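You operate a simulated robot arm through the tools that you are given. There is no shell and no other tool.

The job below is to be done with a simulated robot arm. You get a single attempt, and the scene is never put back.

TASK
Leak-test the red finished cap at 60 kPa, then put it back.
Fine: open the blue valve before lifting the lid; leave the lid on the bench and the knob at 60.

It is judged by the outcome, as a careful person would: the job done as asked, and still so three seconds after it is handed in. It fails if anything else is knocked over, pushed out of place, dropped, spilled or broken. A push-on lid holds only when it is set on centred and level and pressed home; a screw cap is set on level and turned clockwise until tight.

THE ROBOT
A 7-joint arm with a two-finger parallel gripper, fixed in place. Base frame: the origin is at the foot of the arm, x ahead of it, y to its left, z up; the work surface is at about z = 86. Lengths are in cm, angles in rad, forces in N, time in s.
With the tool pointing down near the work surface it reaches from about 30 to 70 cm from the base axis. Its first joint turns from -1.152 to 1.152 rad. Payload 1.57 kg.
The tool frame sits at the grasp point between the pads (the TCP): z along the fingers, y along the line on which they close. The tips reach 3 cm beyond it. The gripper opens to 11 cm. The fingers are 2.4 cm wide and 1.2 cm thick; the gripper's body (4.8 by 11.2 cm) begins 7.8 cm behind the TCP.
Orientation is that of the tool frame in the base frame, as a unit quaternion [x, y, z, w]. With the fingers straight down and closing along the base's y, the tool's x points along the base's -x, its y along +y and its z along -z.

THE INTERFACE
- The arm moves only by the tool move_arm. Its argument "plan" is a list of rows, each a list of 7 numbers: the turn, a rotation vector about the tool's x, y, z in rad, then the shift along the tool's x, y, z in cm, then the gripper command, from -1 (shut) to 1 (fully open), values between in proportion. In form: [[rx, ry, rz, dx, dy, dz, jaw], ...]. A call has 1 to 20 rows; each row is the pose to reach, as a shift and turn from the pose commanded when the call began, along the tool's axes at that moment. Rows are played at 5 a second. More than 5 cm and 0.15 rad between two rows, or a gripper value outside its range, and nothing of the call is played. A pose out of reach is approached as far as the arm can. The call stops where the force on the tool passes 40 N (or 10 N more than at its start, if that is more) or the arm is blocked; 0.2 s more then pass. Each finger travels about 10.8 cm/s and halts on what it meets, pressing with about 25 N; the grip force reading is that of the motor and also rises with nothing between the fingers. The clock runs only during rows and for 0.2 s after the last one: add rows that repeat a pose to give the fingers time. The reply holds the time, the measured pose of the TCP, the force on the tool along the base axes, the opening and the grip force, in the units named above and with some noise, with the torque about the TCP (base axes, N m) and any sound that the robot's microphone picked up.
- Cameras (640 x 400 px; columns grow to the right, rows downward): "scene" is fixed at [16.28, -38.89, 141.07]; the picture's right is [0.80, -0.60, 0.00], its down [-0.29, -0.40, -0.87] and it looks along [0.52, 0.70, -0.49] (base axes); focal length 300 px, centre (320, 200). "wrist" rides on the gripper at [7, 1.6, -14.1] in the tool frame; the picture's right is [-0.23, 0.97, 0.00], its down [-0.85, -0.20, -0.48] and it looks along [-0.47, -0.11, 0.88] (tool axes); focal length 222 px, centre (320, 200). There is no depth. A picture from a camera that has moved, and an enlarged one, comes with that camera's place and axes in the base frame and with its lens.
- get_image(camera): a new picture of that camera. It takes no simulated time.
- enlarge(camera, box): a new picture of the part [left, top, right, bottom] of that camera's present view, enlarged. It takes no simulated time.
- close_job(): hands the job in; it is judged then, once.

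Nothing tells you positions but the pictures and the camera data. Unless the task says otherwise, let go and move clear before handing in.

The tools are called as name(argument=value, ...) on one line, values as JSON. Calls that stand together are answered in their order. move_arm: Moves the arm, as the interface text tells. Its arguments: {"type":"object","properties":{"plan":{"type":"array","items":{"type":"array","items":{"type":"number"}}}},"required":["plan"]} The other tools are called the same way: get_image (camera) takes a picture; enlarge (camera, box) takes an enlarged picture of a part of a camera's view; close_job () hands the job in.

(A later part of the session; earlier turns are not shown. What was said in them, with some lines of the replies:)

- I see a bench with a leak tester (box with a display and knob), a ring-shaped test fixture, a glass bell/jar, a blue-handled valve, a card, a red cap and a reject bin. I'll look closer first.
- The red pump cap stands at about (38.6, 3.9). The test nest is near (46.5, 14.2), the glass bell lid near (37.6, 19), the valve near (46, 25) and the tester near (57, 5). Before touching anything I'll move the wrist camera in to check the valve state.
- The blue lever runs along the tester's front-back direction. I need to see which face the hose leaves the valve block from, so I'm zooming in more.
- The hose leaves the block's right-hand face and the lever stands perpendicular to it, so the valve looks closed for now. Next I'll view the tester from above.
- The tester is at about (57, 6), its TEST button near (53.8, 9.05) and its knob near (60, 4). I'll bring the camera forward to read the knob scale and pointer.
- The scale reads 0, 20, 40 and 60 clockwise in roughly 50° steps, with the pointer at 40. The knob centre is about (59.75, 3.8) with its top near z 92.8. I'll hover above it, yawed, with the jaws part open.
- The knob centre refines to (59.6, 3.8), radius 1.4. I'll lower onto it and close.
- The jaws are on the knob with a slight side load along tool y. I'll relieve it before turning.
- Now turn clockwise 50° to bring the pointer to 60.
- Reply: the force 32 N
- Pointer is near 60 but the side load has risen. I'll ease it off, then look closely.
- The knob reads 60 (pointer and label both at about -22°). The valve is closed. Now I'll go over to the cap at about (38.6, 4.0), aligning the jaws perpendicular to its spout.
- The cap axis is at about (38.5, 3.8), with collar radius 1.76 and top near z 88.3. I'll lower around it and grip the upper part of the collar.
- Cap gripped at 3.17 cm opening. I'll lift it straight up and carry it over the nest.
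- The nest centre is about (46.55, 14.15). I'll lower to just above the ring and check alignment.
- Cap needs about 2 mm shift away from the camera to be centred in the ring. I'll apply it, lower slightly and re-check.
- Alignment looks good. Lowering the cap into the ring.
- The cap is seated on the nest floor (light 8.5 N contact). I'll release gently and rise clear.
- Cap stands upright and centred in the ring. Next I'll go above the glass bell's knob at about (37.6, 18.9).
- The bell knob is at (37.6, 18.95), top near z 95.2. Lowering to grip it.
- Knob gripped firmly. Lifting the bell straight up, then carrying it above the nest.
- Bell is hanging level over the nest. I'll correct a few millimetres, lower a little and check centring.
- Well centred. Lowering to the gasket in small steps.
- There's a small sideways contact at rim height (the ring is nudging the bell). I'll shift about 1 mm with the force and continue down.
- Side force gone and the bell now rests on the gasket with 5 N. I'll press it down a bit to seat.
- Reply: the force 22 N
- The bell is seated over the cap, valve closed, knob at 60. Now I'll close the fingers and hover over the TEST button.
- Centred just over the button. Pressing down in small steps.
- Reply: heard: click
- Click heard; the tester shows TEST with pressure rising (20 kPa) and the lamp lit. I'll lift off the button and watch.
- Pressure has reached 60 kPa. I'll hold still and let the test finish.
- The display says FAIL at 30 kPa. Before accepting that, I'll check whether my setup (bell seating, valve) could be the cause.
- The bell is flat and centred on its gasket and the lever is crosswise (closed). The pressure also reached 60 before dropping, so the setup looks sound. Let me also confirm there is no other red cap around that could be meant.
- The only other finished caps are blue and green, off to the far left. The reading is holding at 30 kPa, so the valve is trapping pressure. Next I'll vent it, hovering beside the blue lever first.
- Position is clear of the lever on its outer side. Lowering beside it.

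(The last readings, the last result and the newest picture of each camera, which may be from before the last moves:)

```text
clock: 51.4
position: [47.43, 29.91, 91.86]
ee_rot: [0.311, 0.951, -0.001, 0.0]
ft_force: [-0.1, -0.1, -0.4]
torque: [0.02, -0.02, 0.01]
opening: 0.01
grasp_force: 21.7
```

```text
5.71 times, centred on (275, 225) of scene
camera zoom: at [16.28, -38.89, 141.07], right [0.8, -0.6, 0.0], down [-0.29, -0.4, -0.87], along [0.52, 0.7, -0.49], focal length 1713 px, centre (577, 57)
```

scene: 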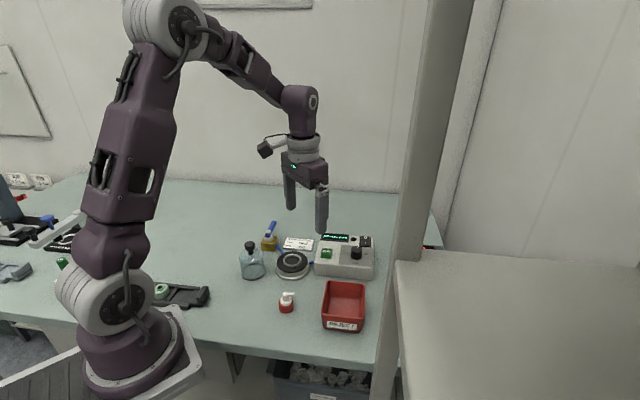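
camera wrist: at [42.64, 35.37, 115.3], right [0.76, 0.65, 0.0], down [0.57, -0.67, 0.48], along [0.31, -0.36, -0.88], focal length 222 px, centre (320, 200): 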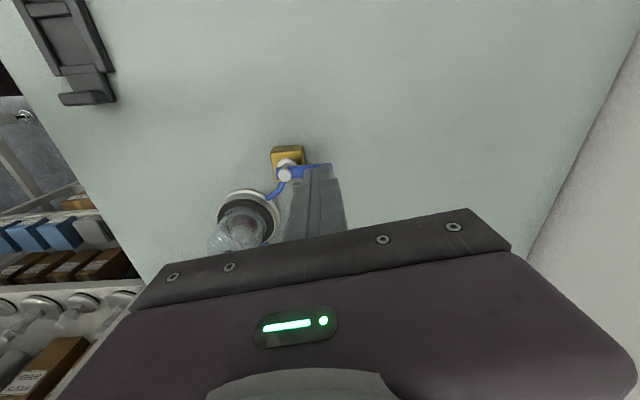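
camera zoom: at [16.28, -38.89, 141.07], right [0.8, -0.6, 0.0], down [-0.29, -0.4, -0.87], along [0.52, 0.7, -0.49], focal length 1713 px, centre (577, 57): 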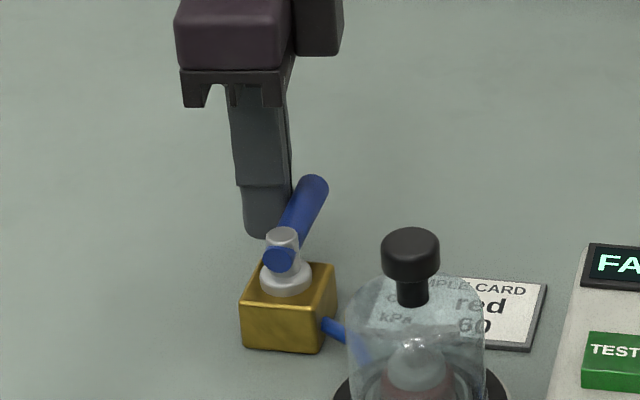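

Now nudge the lever gently clockwise and see if it turns freely.

move_arm(plan=[[0, 0, 0, -0.3, -0.05, 0, -1], [0, 0, 0, -0.6, -0.1, 0, -1], [0, 0, 0, -0.8, -0.14, 0, -1], [0, 0, 0, -1.0, -0.17, 0, -1], [0, 0, 0, -1.2, -0.2, 0, -1]])

enlarge(camera="scene", box=[240, 190, 310, 260])

```text
clock: 52.3
position: [47.57, 29.96, 91.86]
ee_rot: [0.308, 0.952, 0.002, -0.005]
ft_force: [-7.4, 5.2, 3.7]
torque: [0.01, 0.07, -0.07]
opening: 0.0
grasp_force: 21.5
stopped in row 4: the force on the tool passed its limit at 42 N (the readings are from after the stop); the commanded pose is now the measured one
```

```text
5.71 times, centred on (275, 225) of scene
camera zoom: at [16.25, -38.89, 141.07], right [0.8, -0.6, 0.0], down [-0.29, -0.4, -0.87], along [0.52, 0.7, -0.49], focal length 1713 px, centre (577, 57)
```

zoom: 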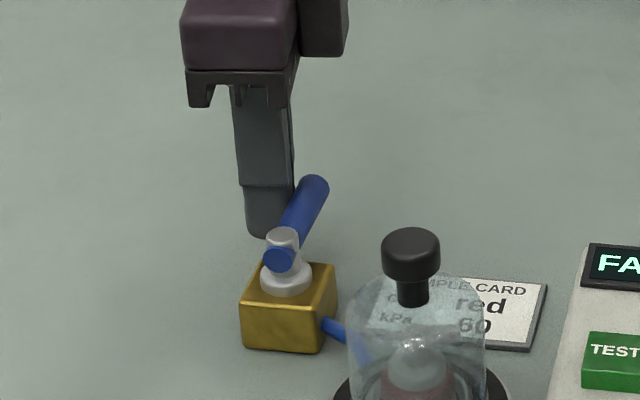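

The lever sits against its stop in that direction, and the block did not move. It must open the other way, so I'll lift over and go to the other side of the lever.

move_arm(plan=[[0, 0, 0, 0.5, 0, 0, -1], [0, 0, 0, 0.5, 0, -3, -1], [0, 0, 0, 0.3, 0, -6, -1], [0, 0, 0, -2.5, -0.5, -6.5, -1], [0, 0, 0, -5.2, -0.95, -6.5, -1], [0, 0, 0, -5.2, -0.95, -6.5, -1]])

enlarge(camera="wrist", box=[240, 80, 400, 210])

enlarge(camera="scene", box=[240, 190, 340, 270])

```text
clock: 53.7
position: [51.48, 25.88, 98.54]
ee_rot: [0.308, 0.951, 0.003, -0.003]
ft_force: [0.1, 0.7, 0.1]
torque: [0.01, 0.03, 0.01]
opening: 0.01
grasp_force: 21.4
```

```text
3.08 times, centred on (320, 145) of wrist
camera zoom: at [46.71, 31.17, 112.69], right [0.76, 0.66, 0.0], down [0.58, -0.67, 0.47], along [0.31, -0.36, -0.88], focal length 684 px, centre (320, 369)
```

zoom: 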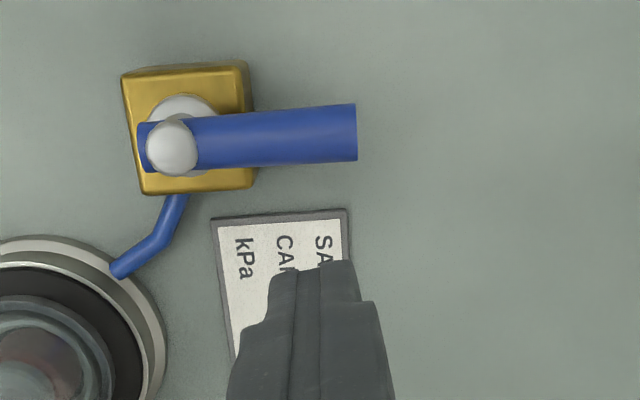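

```text
5.00 times, centred on (290, 230) of scene
camera zoom: at [16.28, -38.9, 141.07], right [0.8, -0.6, 0.0], down [-0.29, -0.4, -0.87], along [0.52, 0.7, -0.49], focal length 1499 px, centre (470, 50)
```

zoom: 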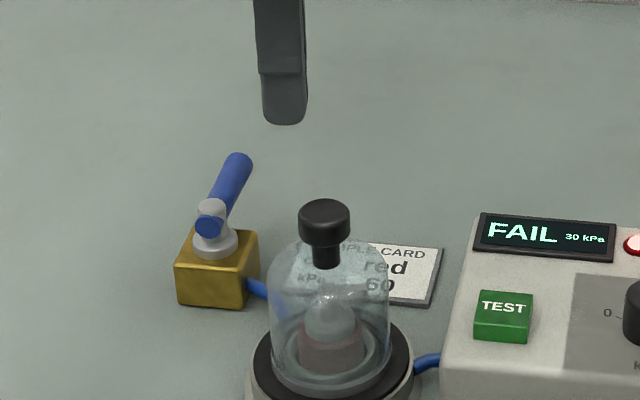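

I'm on the right side of the lever with about 1.4 cm clearance. I'll lower, then push the lever counter-clockwise gently.

move_arm(plan=[[0, 0, 0, 0, -0.2, 2.5, -1], [0, 0, 0, 0, -0.4, 5, -1], [0, 0, 0, 0, -0.4, 6.6, -1], [0, 0, 0, 0, -0.4, 6.6, -1]])

enlarge(camera="wrist", box=[240, 80, 400, 210])

enlarge(camera="scene", box=[240, 190, 340, 270])

```text
clock: 54.7
position: [51.15, 25.49, 91.57]
ee_rot: [0.309, 0.951, 0.002, -0.004]
ft_force: [-0.8, 0.5, 0.0]
torque: [-0.01, 0.0, 0.0]
opening: 0.0
grasp_force: 21.1
```

```text
3.08 times, centred on (320, 145) of wrist
camera zoom: at [46.45, 30.91, 105.99], right [0.76, 0.66, 0.0], down [0.58, -0.67, 0.47], along [0.31, -0.36, -0.88], focal length 684 px, centre (320, 369)
```

zoom: 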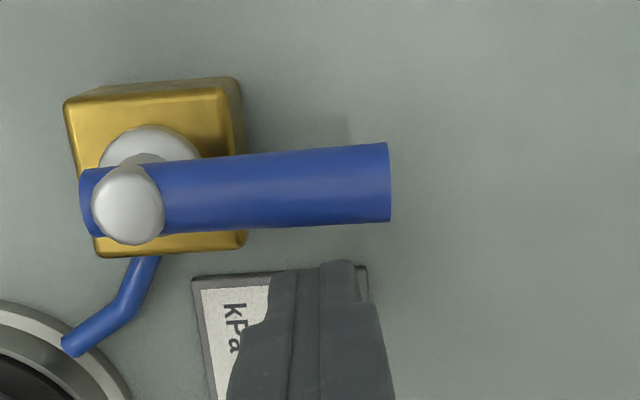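

```text
5.00 times, centred on (290, 230) of scene
camera zoom: at [16.28, -38.89, 141.07], right [0.8, -0.6, 0.0], down [-0.29, -0.4, -0.87], along [0.52, 0.7, -0.49], focal length 1499 px, centre (470, 50)
```

zoom: 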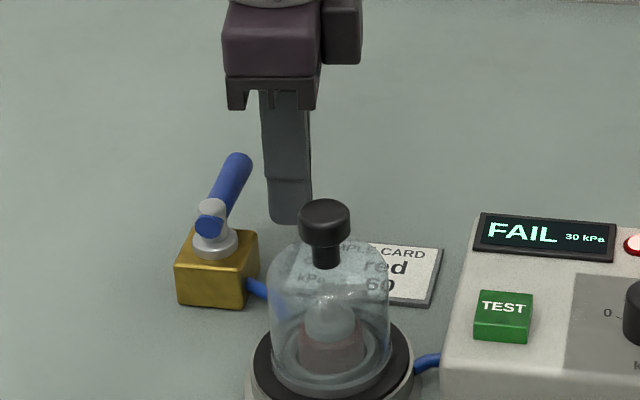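

move_arm(plan=[[0, 0, 0, 0.4, 0.22, 0, -1], [0, 0, 0, 0.82, 0.44, 0, -1], [0, 0, 0, 1.15, 0.66, 0, -1], [0, 0, 0, 1.5, 0.9, 0, -1], [0, 0, 0, 1.8, 1.1, 0, -1]])

enlarge(camera="wrist", box=[240, 80, 400, 210])

enlarge(camera="scene", box=[240, 190, 370, 270])

```text
clock: 55.9
position: [50.23, 27.54, 91.82]
ee_rot: [0.308, 0.951, 0.003, -0.004]
ft_force: [-1.2, 0.0, -0.2]
torque: [0.03, 0.01, 0.03]
opening: 0.03
grasp_force: 20.8
```

```text
3.08 times, centred on (320, 145) of wrist
camera zoom: at [45.68, 32.9, 105.99], right [0.76, 0.66, 0.0], down [0.58, -0.67, 0.47], along [0.31, -0.36, -0.88], focal length 684 px, centre (320, 369)
```

zoom: 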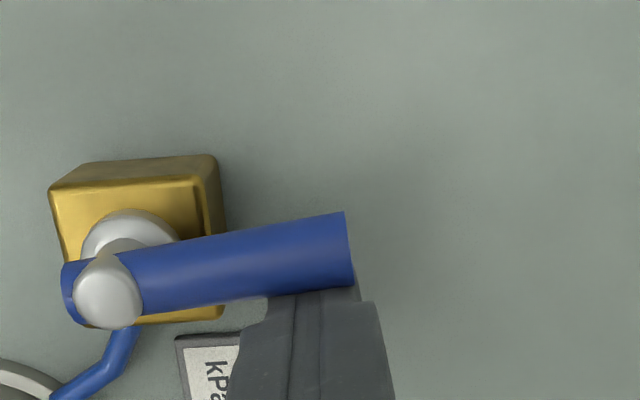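

```text
4.92 times, centred on (305, 230) of scene
camera zoom: at [16.28, -38.9, 141.07], right [0.8, -0.6, 0.0], down [-0.29, -0.4, -0.87], along [0.52, 0.7, -0.49], focal length 1476 px, centre (394, 52)
```

zoom: 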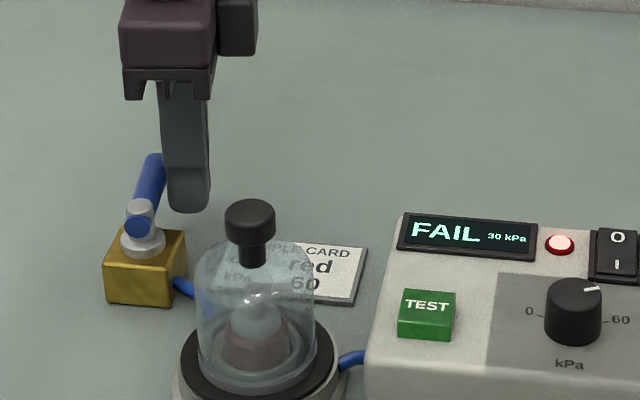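

The lever is turning counter-clockwise freely. Continuing along the arc.

move_arm(plan=[[0, 0, 0, 0.25, 0.2, 0, -1], [0, 0, 0, 0.85, 0.45, 0, -1], [0, 0, 0, 1.45, 0.67, 0, -1], [0, 0, 0, 2.1, 0.72, 0, -1], [0, 0, 0, 2.72, 0.74, 0, -1], [0, 0, 0, 3.4, 0.6, 0, -1], [0, 0, 0, 4.04, 0.42, 0, -1], [0, 0, 0, 4.65, 0.1, 0, -1], [0, 0, 0, 5.27, -0.32, 0, -1]])

enlarge(camera="wrist", box=[200, 80, 400, 240])

enlarge(camera="scene", box=[240, 190, 370, 270])

```text
clock: 57.9
position: [45.92, 30.56, 91.85]
ee_rot: [0.308, 0.951, 0.003, -0.004]
ft_force: [0.4, -0.7, -0.1]
torque: [0.0, 0.03, 0.01]
opening: 0.0
grasp_force: 21.2
```

```text
2.50 times, centred on (300, 160) of wrist
camera zoom: at [41.16, 35.73, 106.01], right [0.76, 0.66, 0.0], down [0.58, -0.67, 0.47], along [0.31, -0.35, -0.88], focal length 555 px, centre (370, 300)
```

zoom: 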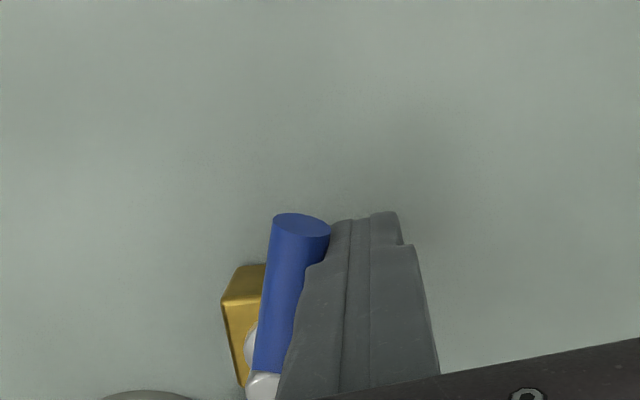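

```text
4.92 times, centred on (305, 230) of scene
camera zoom: at [16.28, -38.89, 141.07], right [0.8, -0.6, 0.0], down [-0.29, -0.4, -0.87], along [0.52, 0.7, -0.49], focal length 1476 px, centre (394, 52)
```

zoom: 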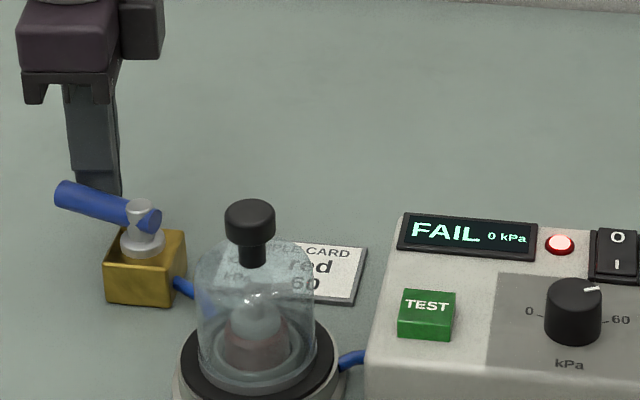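

The display fell to 0 kPa, so the valve is venting and was closed during the test. I'll bring the lever fully in line.

move_arm(plan=[[0, 0, 0, 0.3, -0.4, 0, -1], [0, 0, 0, 0.6, -0.8, 0, -1], [0, 0, 0, 0.78, -1.05, 0, -1], [0, 0, 0, 0.93, -1.24, 0, -1]])

enlarge(camera="wrist", box=[200, 80, 400, 240])

enlarge(camera="scene", box=[240, 190, 370, 270])

```text
clock: 58.9
position: [44.35, 30.01, 91.83]
ee_rot: [0.308, 0.951, 0.002, -0.003]
ft_force: [0.1, 0.2, -0.7]
torque: [0.02, -0.03, 0.02]
opening: 0.0
grasp_force: 21.4
```

```text
2.50 times, centred on (300, 160) of wrist
camera zoom: at [39.69, 35.29, 106.05], right [0.76, 0.66, 0.0], down [0.58, -0.67, 0.47], along [0.31, -0.36, -0.88], focal length 555 px, centre (370, 300)
```

zoom: 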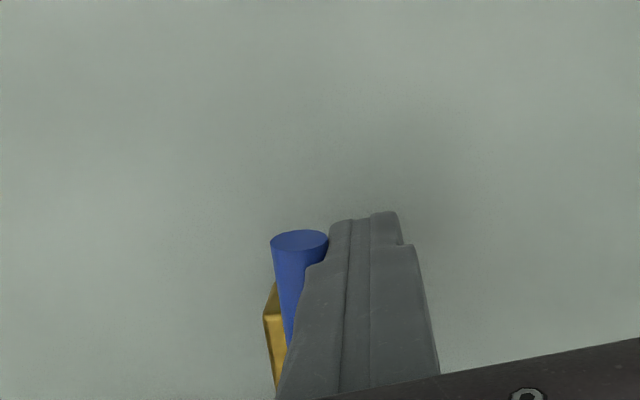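

```text
4.92 times, centred on (305, 230) of scene
camera zoom: at [16.28, -38.89, 141.07], right [0.8, -0.6, 0.0], down [-0.29, -0.4, -0.87], along [0.52, 0.7, -0.49], focal length 1476 px, centre (394, 52)
```

zoom: 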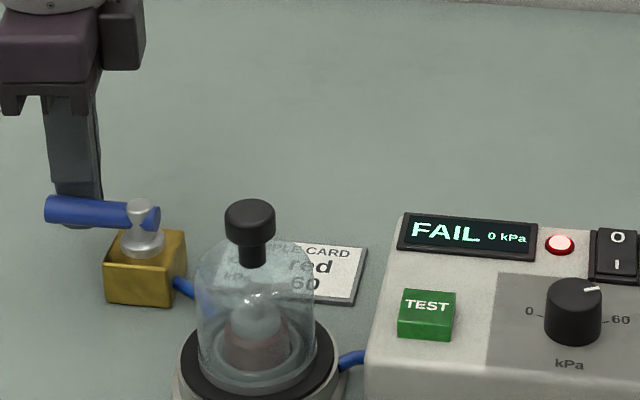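

The lever is now in line with the hose and pressure is 0 kPa. The reading held at 30 kPa until venting, so the bell was sealed and the FAIL belongs to the cap. Next I'll go back to lift the lid.

move_arm(plan=[[0, 0, 0, -0.1, 0.8, 0, -1], [0, 0, 0, -0.1, 0.8, -4, -1], [0.002, -0.007, 0, -0.1, 0.8, -8, -1], [0.002, -0.007, 0, -0.5, 0, -12, -0.5], [0.002, -0.007, 0, -3, -2.8, -13, 0], [0.002, -0.007, 0, -6, -6, -13, 0], [0.002, -0.007, 0, -9, -9, -13, 0], [0.002, -0.007, 0, -11.43, -11.47, -13, 0], [0.002, -0.007, 0, -11.43, -11.47, -13, 0]])

enlarge(camera="wrist", box=[240, 80, 400, 210])

enlarge(camera="scene", box=[240, 190, 370, 290])

```text
clock: 60.9
position: [46.97, 13.77, 104.7]
ee_rot: [0.309, 0.951, 0.0, -0.001]
ft_force: [0.3, 0.6, 0.2]
torque: [0.02, 0.01, 0.01]
opening: 5.5
grasp_force: 0.1
```

```text
3.08 times, centred on (320, 145) of wrist
camera zoom: at [42.13, 19.05, 118.82], right [0.76, 0.66, 0.0], down [0.58, -0.66, 0.48], along [0.31, -0.36, -0.88], focal length 684 px, centre (320, 369)
```

zoom: 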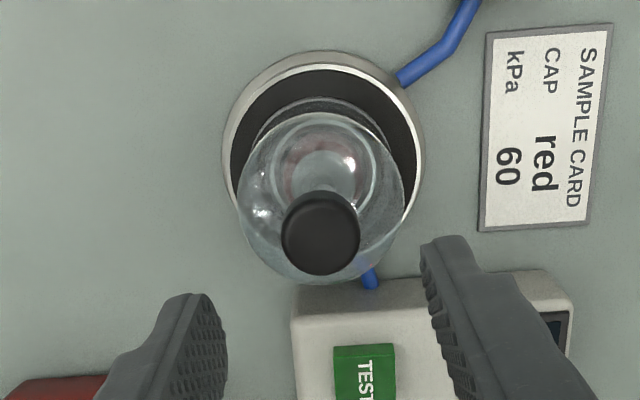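

```text
4.00 times, centred on (305, 240) of scene
camera zoom: at [16.28, -38.9, 141.07], right [0.8, -0.6, 0.0], down [-0.29, -0.4, -0.87], along [0.52, 0.7, -0.49], focal length 1199 px, centre (380, 40)
```

zoom: 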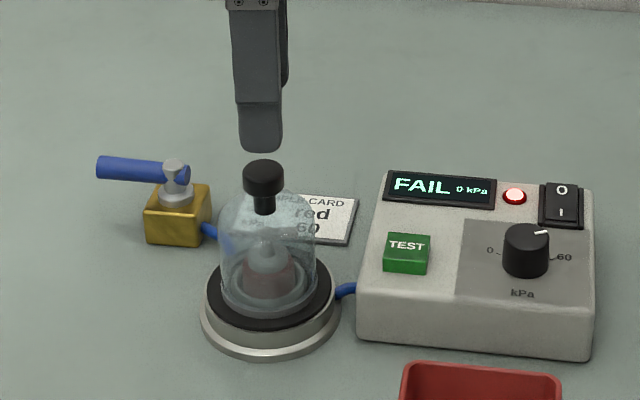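

move_arm(plan=[[0, 0, 0, 0.4, 0, 1, 0], [0, 0, 0, 0.4, 0, 2.8, 0], [0, 0, 0, 0.4, 0, 2.8, 0]])

enlarge(camera="wrist", box=[240, 80, 400, 210])

enlarge(camera="scene", box=[265, 205, 325, 285])

```text
clock: 61.7
position: [46.49, 14.02, 102.02]
ee_rot: [0.308, 0.951, 0.0, -0.001]
ft_force: [0.2, 0.7, -0.8]
torque: [0.04, 0.02, 0.01]
opening: 5.5
grasp_force: 0.1
```

```text
3.08 times, centred on (320, 145) of wrist
camera zoom: at [41.8, 19.43, 116.15], right [0.76, 0.66, 0.0], down [0.58, -0.66, 0.48], along [0.31, -0.36, -0.88], focal length 684 px, centre (320, 369)
```

zoom: 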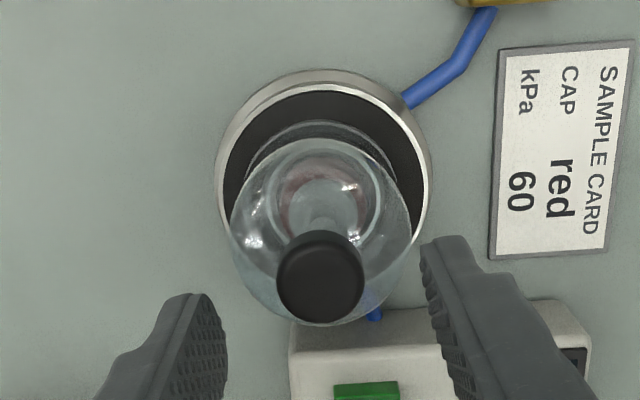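

```text
5.00 times, centred on (295, 245) of scene
camera zoom: at [16.28, -38.89, 141.07], right [0.8, -0.6, 0.0], down [-0.29, -0.4, -0.87], along [0.52, 0.7, -0.49], focal length 1499 px, centre (445, -25)
```

zoom: 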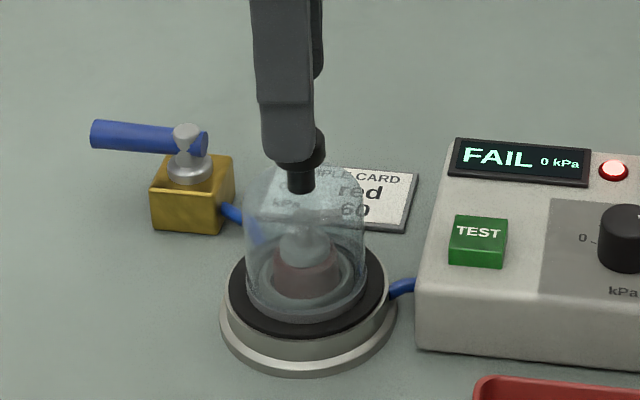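

move_arm(plan=[[0, 0, 0, -0.2, -0.04, 0.8, 0], [0, 0, 0, -0.2, -0.04, 1.8, 0], [0, 0, 0, -0.2, -0.04, 2.6, 0], [0, 0, 0, -0.2, -0.04, 2.9, 0], [0, 0, 0, -0.2, -0.04, 2.9, 0]])

enlarge(camera="wrist", box=[240, 80, 400, 210])

enlarge(camera="scene", box=[265, 205, 325, 285])

```text
clock: 62.9
position: [46.86, 14.05, 99.04]
ee_rot: [0.308, 0.951, 0.001, -0.001]
ft_force: [0.7, -0.3, -0.1]
torque: [0.03, 0.02, 0.02]
opening: 5.5
grasp_force: 0.0
```

```text
3.08 times, centred on (320, 145) of wrist
camera zoom: at [42.01, 19.34, 113.23], right [0.76, 0.66, 0.0], down [0.58, -0.66, 0.48], along [0.31, -0.36, -0.88], focal length 684 px, centre (320, 369)
```

zoom: 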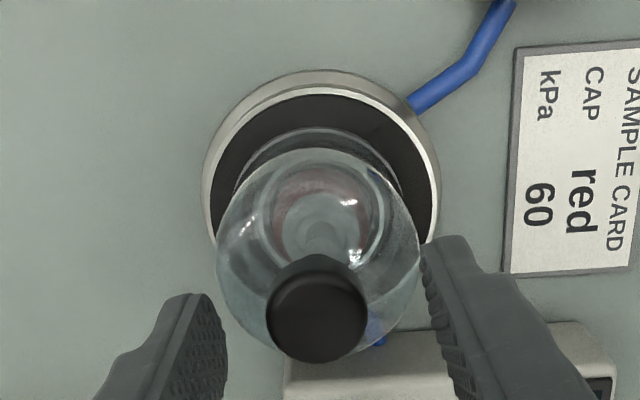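

```text
5.00 times, centred on (295, 245) of scene
camera zoom: at [16.28, -38.89, 141.07], right [0.8, -0.6, 0.0], down [-0.29, -0.4, -0.87], along [0.52, 0.7, -0.49], focal length 1499 px, centre (445, -25)
```

zoom: 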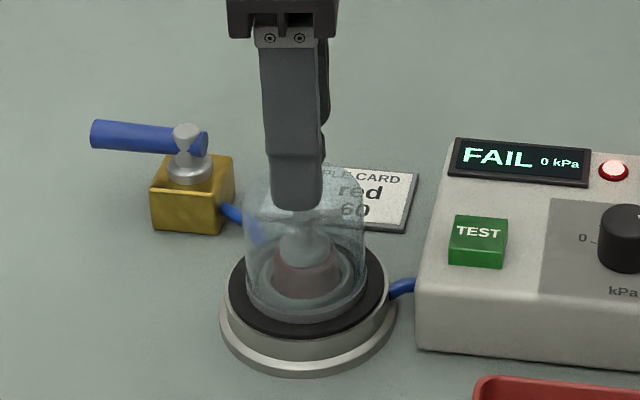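

move_arm(plan=[[0, 0, 0, 0, -0.1, 0, -0.2], [0, 0, 0, 0, -0.1, 0, -0.4], [0, 0, 0, 0, -0.1, 0, -0.52], [0, 0, 0, 0, -0.1, 0, -0.6], [0, 0, 0, 0, -0.1, 0, -0.85], [0, 0, 0, 0, -0.1, 0, -0.85]])

enlarge(camera="wrist", box=[240, 80, 400, 210])

```text
clock: 64.3
position: [46.68, 13.87, 99.1]
ee_rot: [0.309, 0.951, 0.0, 0.0]
ft_force: [0.8, 0.2, -0.2]
torque: [0.0, 0.02, 0.0]
opening: 2.42
grasp_force: 25.0
```

```text
3.08 times, centred on (320, 145) of wrist
camera zoom: at [41.98, 19.29, 113.25], right [0.76, 0.66, 0.0], down [0.58, -0.66, 0.48], along [0.31, -0.36, -0.88], focal length 684 px, centre (320, 369)
```

zoom: 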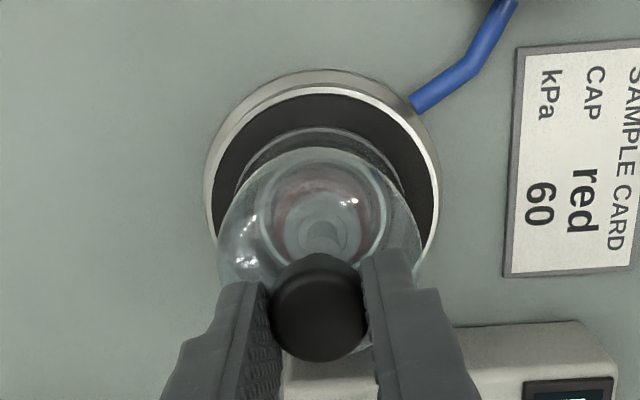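

Gripped with no side load. Lifting the lid straight up.

move_arm(plan=[[0, 0, 0, 0, 0, -0.3, -0.95], [0, 0, 0, 0, 0, -0.8, -0.95], [0, 0, 0, 0, 0, -1.8, -0.95], [0, 0, 0, 0, 0, -3.5, -0.95], [0, 0, 0, 0, 0, -5.5, -0.95], [0, 0, 0, 0, 0, -7.5, -0.95], [0, 0, 0, 0, 0, -8.5, -0.95], [0, 0, 0, 0, 0, -8.5, -0.95]])

enlarge(camera="scene", box=[240, 190, 370, 290])

```text
clock: 66.1
position: [46.83, 13.93, 107.46]
ee_rot: [0.308, 0.951, 0.0, 0.0]
ft_force: [-0.1, 0.6, -0.5]
torque: [-0.05, 0.01, 0.03]
opening: 2.46
grasp_force: 24.3
```

```text
4.00 times, centred on (305, 240) of scene
camera zoom: at [16.28, -38.89, 141.07], right [0.8, -0.6, 0.0], down [-0.29, -0.4, -0.87], along [0.52, 0.7, -0.49], focal length 1199 px, centre (380, 40)
```

zoom: 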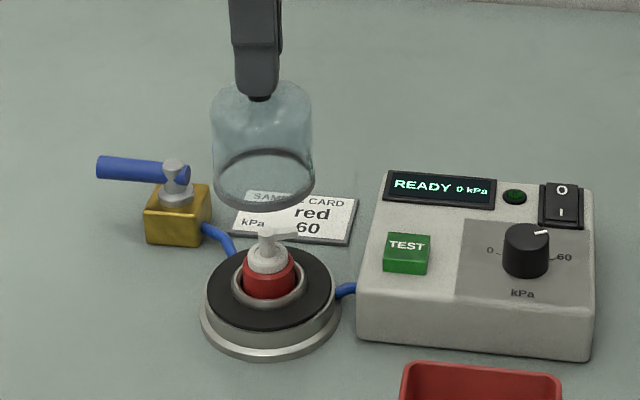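

The lid lifts cleanly and the cap stays put. Carrying the bell back to its place on the bench.

move_arm(plan=[[0, 0, 0, 2, -0.3, 0, -0.95], [0, 0, 0, 4.5, -0.6, 0, -0.95], [0, 0, 0, 7, -1, 0, -0.95], [0, 0, 0, 9, -1.25, 0, -0.95], [0, 0, 0, 10.42, -1.41, 0, -0.95], [0, 0, 0, 10.42, -1.41, 2, -0.95], [0, 0, 0, 10.42, -1.41, 4.5, -0.95], [0, 0, 0, 10.42, -1.41, 7, -0.95], [0, 0, 0, 10.42, -1.41, 9, -0.95], [0, 0, 0, 10.42, -1.41, 10, -0.95], [0, 0, 0, 10.42, -1.41, 10, -0.95]])

enlarge(camera="scene", box=[225, 200, 325, 290])

```text
clock: 68.5
position: [37.51, 18.9, 97.65]
ee_rot: [0.308, 0.951, 0.0, -0.001]
ft_force: [0.4, -1.1, -1.1]
torque: [0.02, 0.02, 0.0]
opening: 2.46
grasp_force: 25.3
```

```text
4.44 times, centred on (275, 245) of scene
camera zoom: at [16.28, -38.89, 141.07], right [0.8, -0.6, 0.0], down [-0.29, -0.4, -0.87], along [0.52, 0.7, -0.49], focal length 1332 px, centre (520, 0)
```

zoom: 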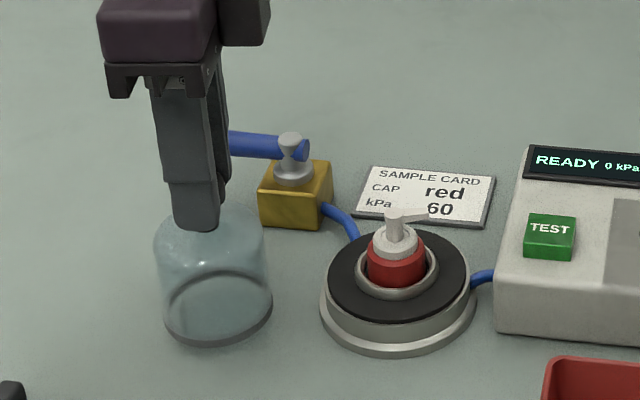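

move_arm(plan=[[0, 0, 0, 0, 0, 0.3, -0.95], [0, 0, 0, 0, 0, 0.6, -0.95], [0, 0, 0, 0, 0, 0.8, -0.95], [0, 0, 0, 0, 0, 0.8, -0.95]])

move_arm(plan=[[0, 0, 0, 0, 0, 0.12, -0.95], [0, 0, 0, 0, 0, 0.12, -0.95]])

move_arm(plan=[[0, 0, 0, 0, 0, 0.1, -0.95], [0, 0, 0, 0, 0, 0.1, -0.95]])

```text
clock: 69.5
position: [37.57, 18.86, 96.76]
ee_rot: [0.308, 0.952, 0.0, 0.0]
ft_force: [-0.2, -0.7, -0.2]
torque: [0.03, -0.03, -0.02]
opening: 2.45
grasp_force: 25.2
```

```text
clock: 70.1
position: [37.45, 18.72, 96.65]
ee_rot: [0.308, 0.951, 0.001, -0.001]
ft_force: [-0.2, 0.1, -0.5]
torque: [0.0, 0.0, 0.03]
opening: 2.48
grasp_force: 24.7
```

```text
clock: 70.7
position: [37.36, 18.81, 96.52]
ee_rot: [0.309, 0.951, 0.001, 0.0]
ft_force: [-1.9, -1.7, 20.3]
torque: [-0.05, 0.04, -0.06]
opening: 2.46
grasp_force: 24.9
```

Bell is on the bench. I'll ease off, release and rise.

move_arm(plan=[[0, 0, 0, 0, 0, -0.08, -0.95], [0, 0, 0, 0, 0, -0.08, -0.6], [0, 0, 0, 0, 0, -0.08, -0.4], [0, 0, 0, 0, 0, -0.08, -0.1], [0, 0, 0, 0, 0, -0.08, 0], [0, 0, 0, 0, 0, -2, 0], [0, 0, 0, 0, 0, -5, 0], [0, 0, 0, 0, 0, -7.5, 0], [0, 0, 0, 0, 0, -7.5, 0]])

enlarge(camera="scene", box=[225, 200, 325, 290])

enlarge(camera="wrist", box=[240, 80, 400, 210])

```text
clock: 72.7
position: [37.47, 18.68, 104.09]
ee_rot: [0.308, 0.951, 0.0, -0.001]
ft_force: [-0.2, -1.0, 0.2]
torque: [0.03, -0.01, 0.02]
opening: 5.49
grasp_force: 0.0
```

```text
4.44 times, centred on (275, 245) of scene
camera zoom: at [16.28, -38.89, 141.07], right [0.8, -0.6, 0.0], down [-0.29, -0.4, -0.87], along [0.52, 0.7, -0.49], focal length 1332 px, centre (520, 0)
```

zoom: 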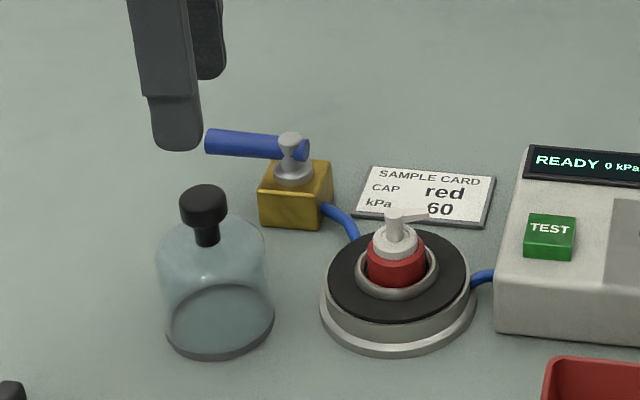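

```text
3.08 times, centred on (320, 145) of wrist
camera zoom: at [32.8, 24.13, 118.29], right [0.76, 0.66, 0.0], down [0.58, -0.66, 0.48], along [0.31, -0.36, -0.88], focal length 684 px, centre (320, 369)
```

zoom: 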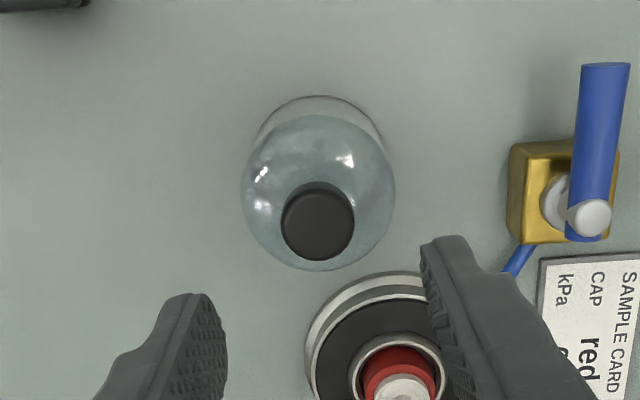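

Bell is safely on the bench. Now back over the nest to pick up the cap.

move_arm(plan=[[0, 0, 0, -3, 0.5, 0, 0], [0, 0, 0, -6.5, 1.1, 0, 0], [0, 0, 0, -9.5, 1.6, 1.5, 0], [0, 0, 0, -10.32, 1.71, 4, 0], [0, 0, 0, -10.32, 1.71, 5.5, 0], [0, 0, 0, -10.32, 1.71, 5.5, 0]])

enlarge(camera="scene", box=[270, 205, 320, 285])

enlarge(camera="wrist", box=[240, 80, 400, 210])

```text
clock: 74.1
position: [46.73, 13.99, 98.66]
ee_rot: [0.309, 0.951, 0.0, -0.001]
ft_force: [0.3, 0.4, 0.3]
torque: [-0.02, 0.02, 0.02]
opening: 5.49
grasp_force: 0.1
```

```text
5.00 times, centred on (295, 245) of scene
camera zoom: at [16.28, -38.89, 141.07], right [0.8, -0.6, 0.0], down [-0.29, -0.4, -0.87], along [0.52, 0.7, -0.49], focal length 1499 px, centre (445, -25)
```

zoom: 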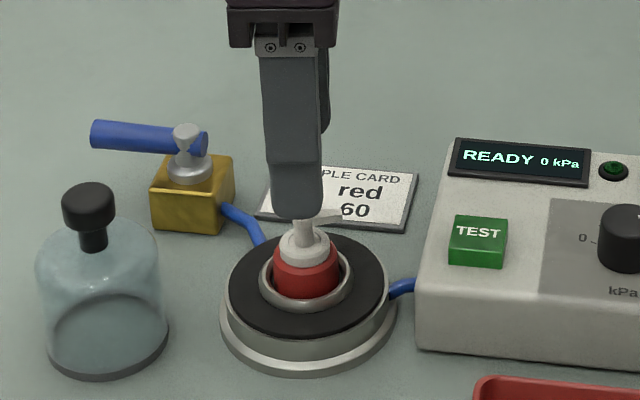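

```text
3.08 times, centred on (320, 145) of wrist
camera zoom: at [42.0, 19.34, 112.74], right [0.76, 0.66, 0.0], down [0.58, -0.66, 0.48], along [0.31, -0.36, -0.88], focal length 684 px, centre (320, 369)
```

zoom: 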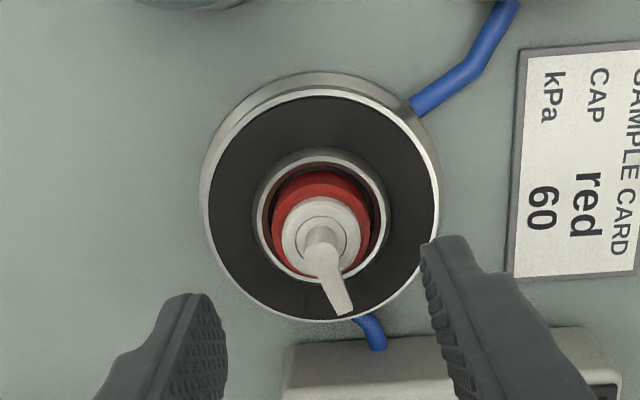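

Aligned as at release. Lowering around the cap and gripping it.

move_arm(plan=[[0, 0, 0, 0, 0.03, 2, -0.1], [0, 0, 0, 0, 0.03, 4, -0.1], [0, 0, 0, 0, 0.03, 5.5, -0.1], [0, 0, 0, 0, 0.03, 6, -0.1], [0, 0, 0, 0, 0.03, 6, -0.1]])

enlarge(camera="wrist", box=[250, 110, 390, 220])

enlarge(camera="scene", box=[278, 235, 308, 275])

```text
clock: 75.3
position: [46.76, 14.11, 92.5]
ee_rot: [0.308, 0.951, 0.0, -0.001]
ft_force: [0.5, -0.5, -0.7]
torque: [0.05, -0.02, 0.0]
opening: 4.95
grasp_force: 0.0
```

```text
3.64 times, centred on (320, 165) of wrist
camera zoom: at [42.09, 19.53, 106.69], right [0.76, 0.66, 0.0], down [0.58, -0.66, 0.48], along [0.31, -0.36, -0.88], focal length 808 px, centre (320, 327)
```

zoom: 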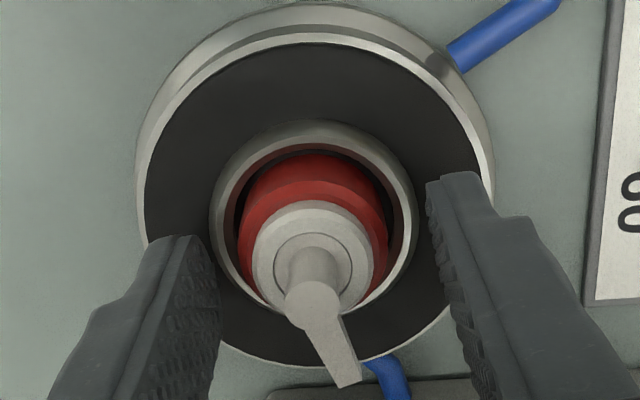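

```text
10.00 times, centred on (293, 255) of scene
camera zoom: at [16.28, -38.89, 141.07], right [0.8, -0.6, 0.0], down [-0.29, -0.4, -0.87], along [0.52, 0.7, -0.49], focal length 2997 px, centre (590, -350)
```

zoom: 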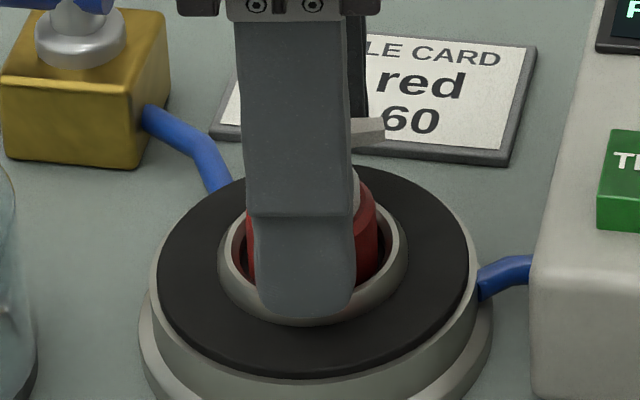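

move_arm(plan=[[0, 0, 0, 0, -0.12, 0, -0.2], [0, 0, 0, 0, -0.12, 0, -0.32], [0, 0, 0, 0, -0.12, 0, -0.4], [0, 0, 0, 0, -0.12, 0, -0.5], [0, 0, 0, 0, -0.12, 0, -0.65], [0, 0, 0, 0, -0.12, 0, -0.65]])

enlarge(camera="wrist", box=[250, 110, 390, 220])

```text
clock: 76.7
position: [46.81, 14.12, 92.47]
ee_rot: [0.309, 0.951, 0.0, -0.001]
ft_force: [0.2, -0.8, -0.3]
torque: [0.01, 0.01, -0.01]
opening: 3.18
grasp_force: 10.3
```

```text
3.64 times, centred on (320, 165) of wrist
camera zoom: at [42.05, 19.5, 106.68], right [0.76, 0.66, 0.0], down [0.58, -0.66, 0.48], along [0.31, -0.36, -0.88], focal length 808 px, centre (320, 327)
```

zoom: 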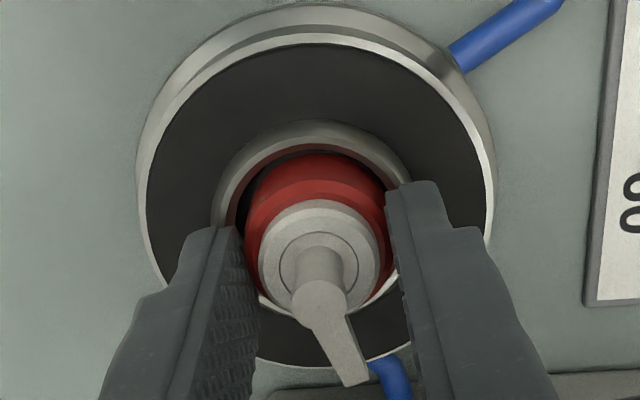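

Cap gripped. Lifting straight up and carrying it back to where it stood.

move_arm(plan=[[0, 0, 0, 0, 0, -0.5, -0.7], [0, 0, 0, 0, 0, -1.5, -0.7], [0, 0, 0, 0, 0, -3.5, -0.7], [0, 0, 0, 0, 0, -5.5, -0.7], [0, 0, 0, 0.1, -1.5, -6, -0.7], [0, 0, 0, 0.2, -4.5, -6, -0.7], [0, 0, 0, 0.3, -7.5, -6, -0.7], [0, 0, 0, 0.4, -10.5, -6, -0.7], [0, 0, 0, 0.5, -12.5, -6, -0.7], [0, 0, 0, 0.5, -13.2, -6, -0.7], [0, 0, 0, 0.5, -13.2, -3.5, -0.7], [0, 0, 0, 0.5, -13.2, -1, -0.7], [0, 0, 0, 0.5, -13.2, 1, -0.7], [0, 0, 0, 0.5, -13.2, 1, -0.7]])

enlarge(camera="scene", box=[255, 260, 325, 330])

enlarge(camera="wrist", box=[260, 120, 380, 220])

```text
clock: 79.7
position: [38.71, 3.85, 91.6]
ee_rot: [0.308, 0.951, 0.0, -0.002]
ft_force: [-0.4, 0.2, 0.6]
torque: [-0.02, 0.02, 0.01]
opening: 3.19
grasp_force: 10.0
```

```text
5.71 times, centred on (290, 295) of scene
camera zoom: at [16.28, -38.89, 141.07], right [0.8, -0.6, 0.0], down [-0.29, -0.4, -0.87], along [0.52, 0.7, -0.49], focal length 1713 px, centre (491, -343)
```

zoom: 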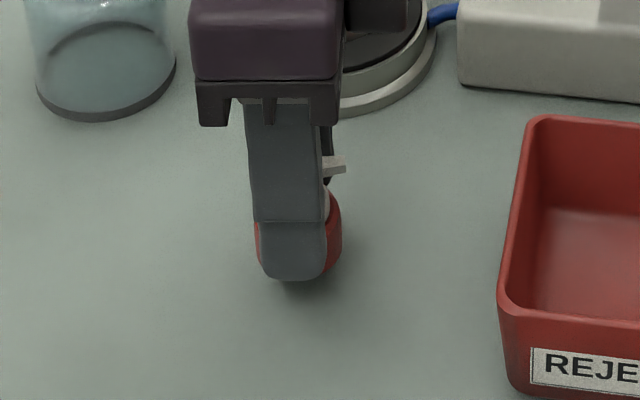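

```text
4.00 times, centred on (320, 170) of wrist
camera zoom: at [33.91, 9.12, 105.79], right [0.76, 0.66, 0.0], down [0.58, -0.66, 0.48], along [0.31, -0.36, -0.88], focal length 888 px, centre (320, 320)
```

zoom: 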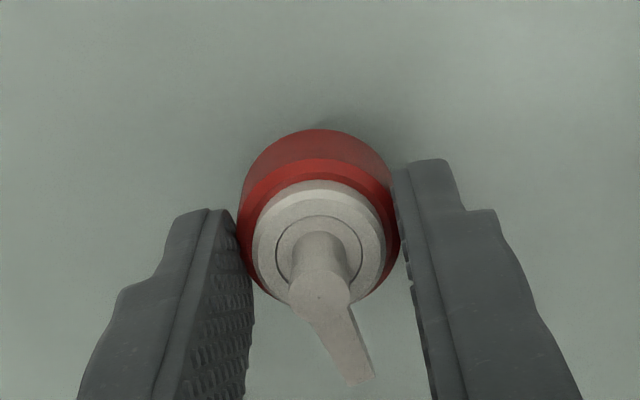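

It lines up with the original spot. Lowering to the bench.

move_arm(plan=[[0, 0, 0, 0, -0.05, 0.4, -0.7], [0, 0, 0, 0, -0.05, 0.8, -0.7], [0, 0, 0, 0, -0.05, 1.1, -0.7], [0, 0, 0, 0, -0.05, 1.1, -0.7]])

move_arm(plan=[[0, 0, 0, 0, 0, 0.1, -0.7], [0, 0, 0, 0, 0, 0.1, -0.7]])

move_arm(plan=[[0, 0, 0, 0, 0, 0.1, -0.7], [0, 0, 0, 0, 0, 0.1, -0.7]])

```text
clock: 80.7
position: [38.5, 3.8, 90.46]
ee_rot: [0.308, 0.951, 0.0, -0.001]
ft_force: [-1.1, 0.1, -0.8]
torque: [-0.03, -0.01, -0.01]
opening: 3.17
grasp_force: 9.5
```

```text
clock: 81.3
position: [38.68, 3.64, 90.32]
ee_rot: [0.307, 0.952, -0.001, -0.001]
ft_force: [0.7, -0.3, -0.5]
torque: [-0.04, 0.03, 0.06]
opening: 3.16
grasp_force: 10.4
```

```text
clock: 81.9
position: [38.58, 3.75, 90.22]
ee_rot: [0.308, 0.951, 0.0, 0.0]
ft_force: [-0.4, 0.5, -0.1]
torque: [0.01, 0.01, 0.0]
opening: 3.17
grasp_force: 10.0
```

move_arm(plan=[[0, 0, 0, 0, 0, 0.1, -0.7], [0, 0, 0, 0, 0, 0.1, -0.7]])

enlarge(camera="scene", box=[255, 260, 325, 330])

```text
clock: 82.5
position: [38.57, 3.72, 90.11]
ee_rot: [0.308, 0.951, 0.0, -0.001]
ft_force: [-0.2, 0.2, -0.7]
torque: [0.02, 0.0, -0.04]
opening: 3.16
grasp_force: 9.7
```

```text
5.71 times, centred on (290, 295) of scene
camera zoom: at [16.28, -38.89, 141.07], right [0.8, -0.6, 0.0], down [-0.29, -0.4, -0.87], along [0.52, 0.7, -0.49], focal length 1713 px, centre (491, -343)
```

zoom: 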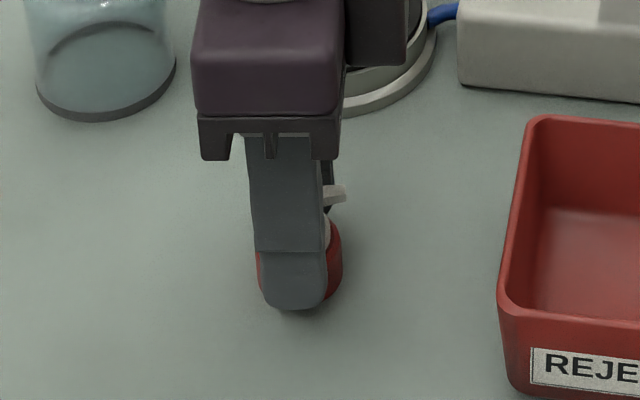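

move_arm(plan=[[0, 0, 0, 0, 0, 0.08, -0.7], [0, 0, 0, 0, 0, 0.08, -0.7]])

move_arm(plan=[[0, 0, 0, 0, 0, 0.08, -0.7], [0, 0, 0, 0, 0, 0.08, -0.7]])

```text
clock: 83.1
position: [38.62, 3.72, 90.15]
ee_rot: [0.308, 0.951, 0.0, -0.001]
ft_force: [0.8, -0.8, 8.5]
torque: [-0.02, 0.04, 0.01]
opening: 3.19
grasp_force: 10.2
```

```text
clock: 83.7
position: [38.62, 3.8, 89.87]
ee_rot: [0.308, 0.951, 0.0, -0.001]
ft_force: [0.9, 0.0, 7.6]
torque: [0.0, 0.01, -0.02]
opening: 3.18
grasp_force: 9.7
```

The cap is on the bench. Releasing slowly and rising clear.

move_arm(plan=[[0, 0, 0, 0, 0, -0.03, -0.5], [0, 0, 0, 0, 0, -0.03, -0.38], [0, 0, 0, 0, 0, -0.03, -0.25], [0, 0, 0, 0, 0, -0.03, 0], [0, 0, 0, 0, 0, -0.03, 0], [0, 0, 0, 0, 0, -2, 0], [0, 0, 0, 0, 0, -5, 0], [0, 0, 0, 0, 0, -9, 0], [0, 0, 0, 0, 0, -13, 0], [0, 0, 0, 3, 0, -16, 0], [0, 0, 0, 3, 0, -16, 0]])

get_image(camera="scene")

enlarge(camera="scene", box=[225, 210, 385, 330])

enlarge(camera="scene", box=[255, 260, 325, 330])

enlarge(camera="scene", box=[300, 225, 380, 285])

```text
clock: 86.1
position: [36.23, 5.42, 105.91]
ee_rot: [0.308, 0.951, 0.001, -0.001]
ft_force: [1.2, 0.7, 0.4]
torque: [0.0, -0.03, -0.01]
opening: 5.53
grasp_force: 0.1
```

```text
taken
```

scene: 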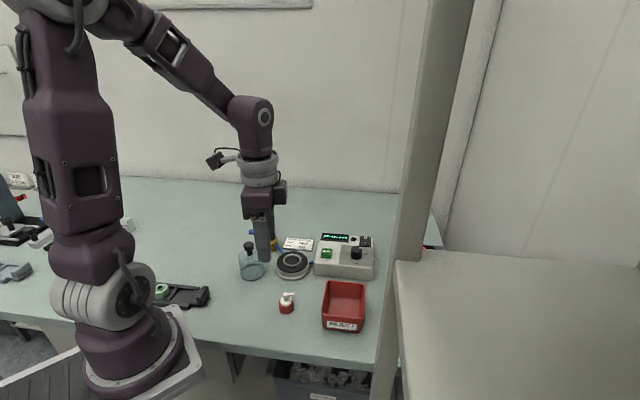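

```text
3.33 times, centred on (305, 270) of scene
camera zoom: at [16.28, -38.89, 141.07], right [0.8, -0.6, 0.0], down [-0.29, -0.4, -0.87], along [0.52, 0.7, -0.49], focal length 999 px, centre (370, -33)
```

zoom: 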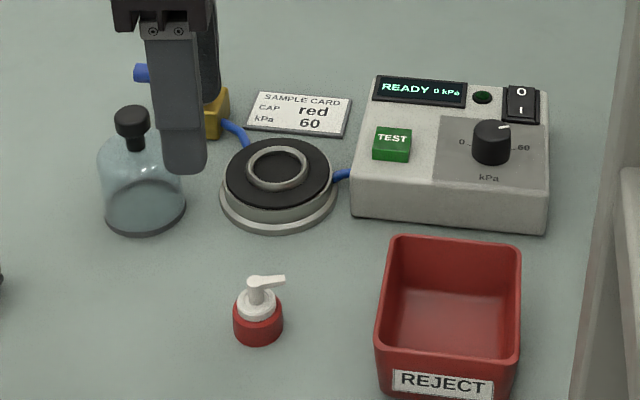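

```text
5.71 times, centred on (290, 295) of scene
camera zoom: at [16.28, -38.89, 141.07], right [0.8, -0.6, 0.0], down [-0.29, -0.4, -0.87], along [0.52, 0.7, -0.49], focal length 1713 px, centre (491, -343)
```

zoom: 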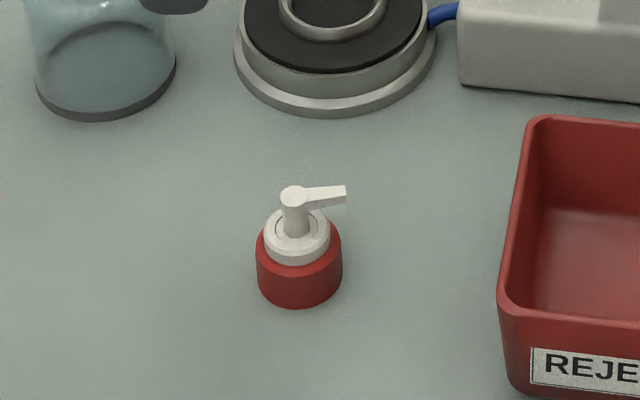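

```text
6.67 times, centred on (340, 255) of scene
camera zoom: at [16.28, -38.89, 141.07], right [0.8, -0.6, 0.0], down [-0.29, -0.4, -0.87], along [0.52, 0.7, -0.49], focal length 1998 px, centre (187, -167)
```

zoom: 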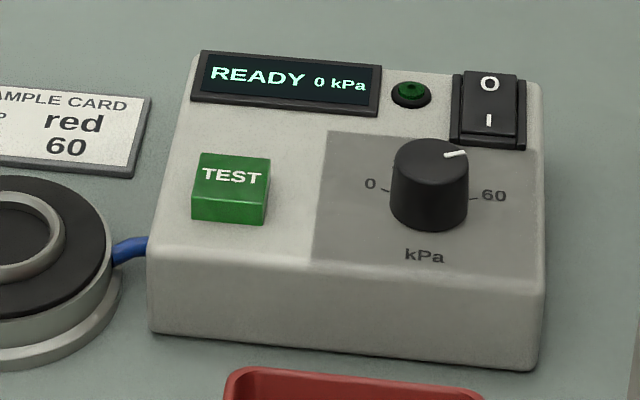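

The cap is back in its original spot, upright with its spout the same way. The lid is on the bench, the valve is open at 0 kPa, the knob is at 60 and the arm is clear, so I'm handing in. The 60 kPa test read **FAIL**, falling to 30 kPa, and I put the cap back as you asked rather than in the REJECT bin.

close_job()

```text
The job is handed in.
```

I ran the leak test on the red cap at 60 kPa and it **failed**. The pressure reached 60 kPa, then dropped to 30 kPa and the tester showed FAIL.

- **Is the result real?** I think so. The bell was centred and pressed onto its gasket, and the valve was closed. The reading then held at 30 kPa until I vented it. I ran the test once and did not repeat it.
- **Cap:** it is back where it was, upright and facing the same way. You asked for it back, so I did not put it in the REJECT bin, but treat it as a failed part.
- **Valve and lid:** I opened the blue valve and waited for 0 kPa before lifting the lid. The valve is still open and the lid is on the bench.
- **Tester:** the knob is at 60 and the display shows READY, 0 kPa.

While finding which way the valve lever turns, I pushed it against its stop once, at about 42 N. The valve block did not move.
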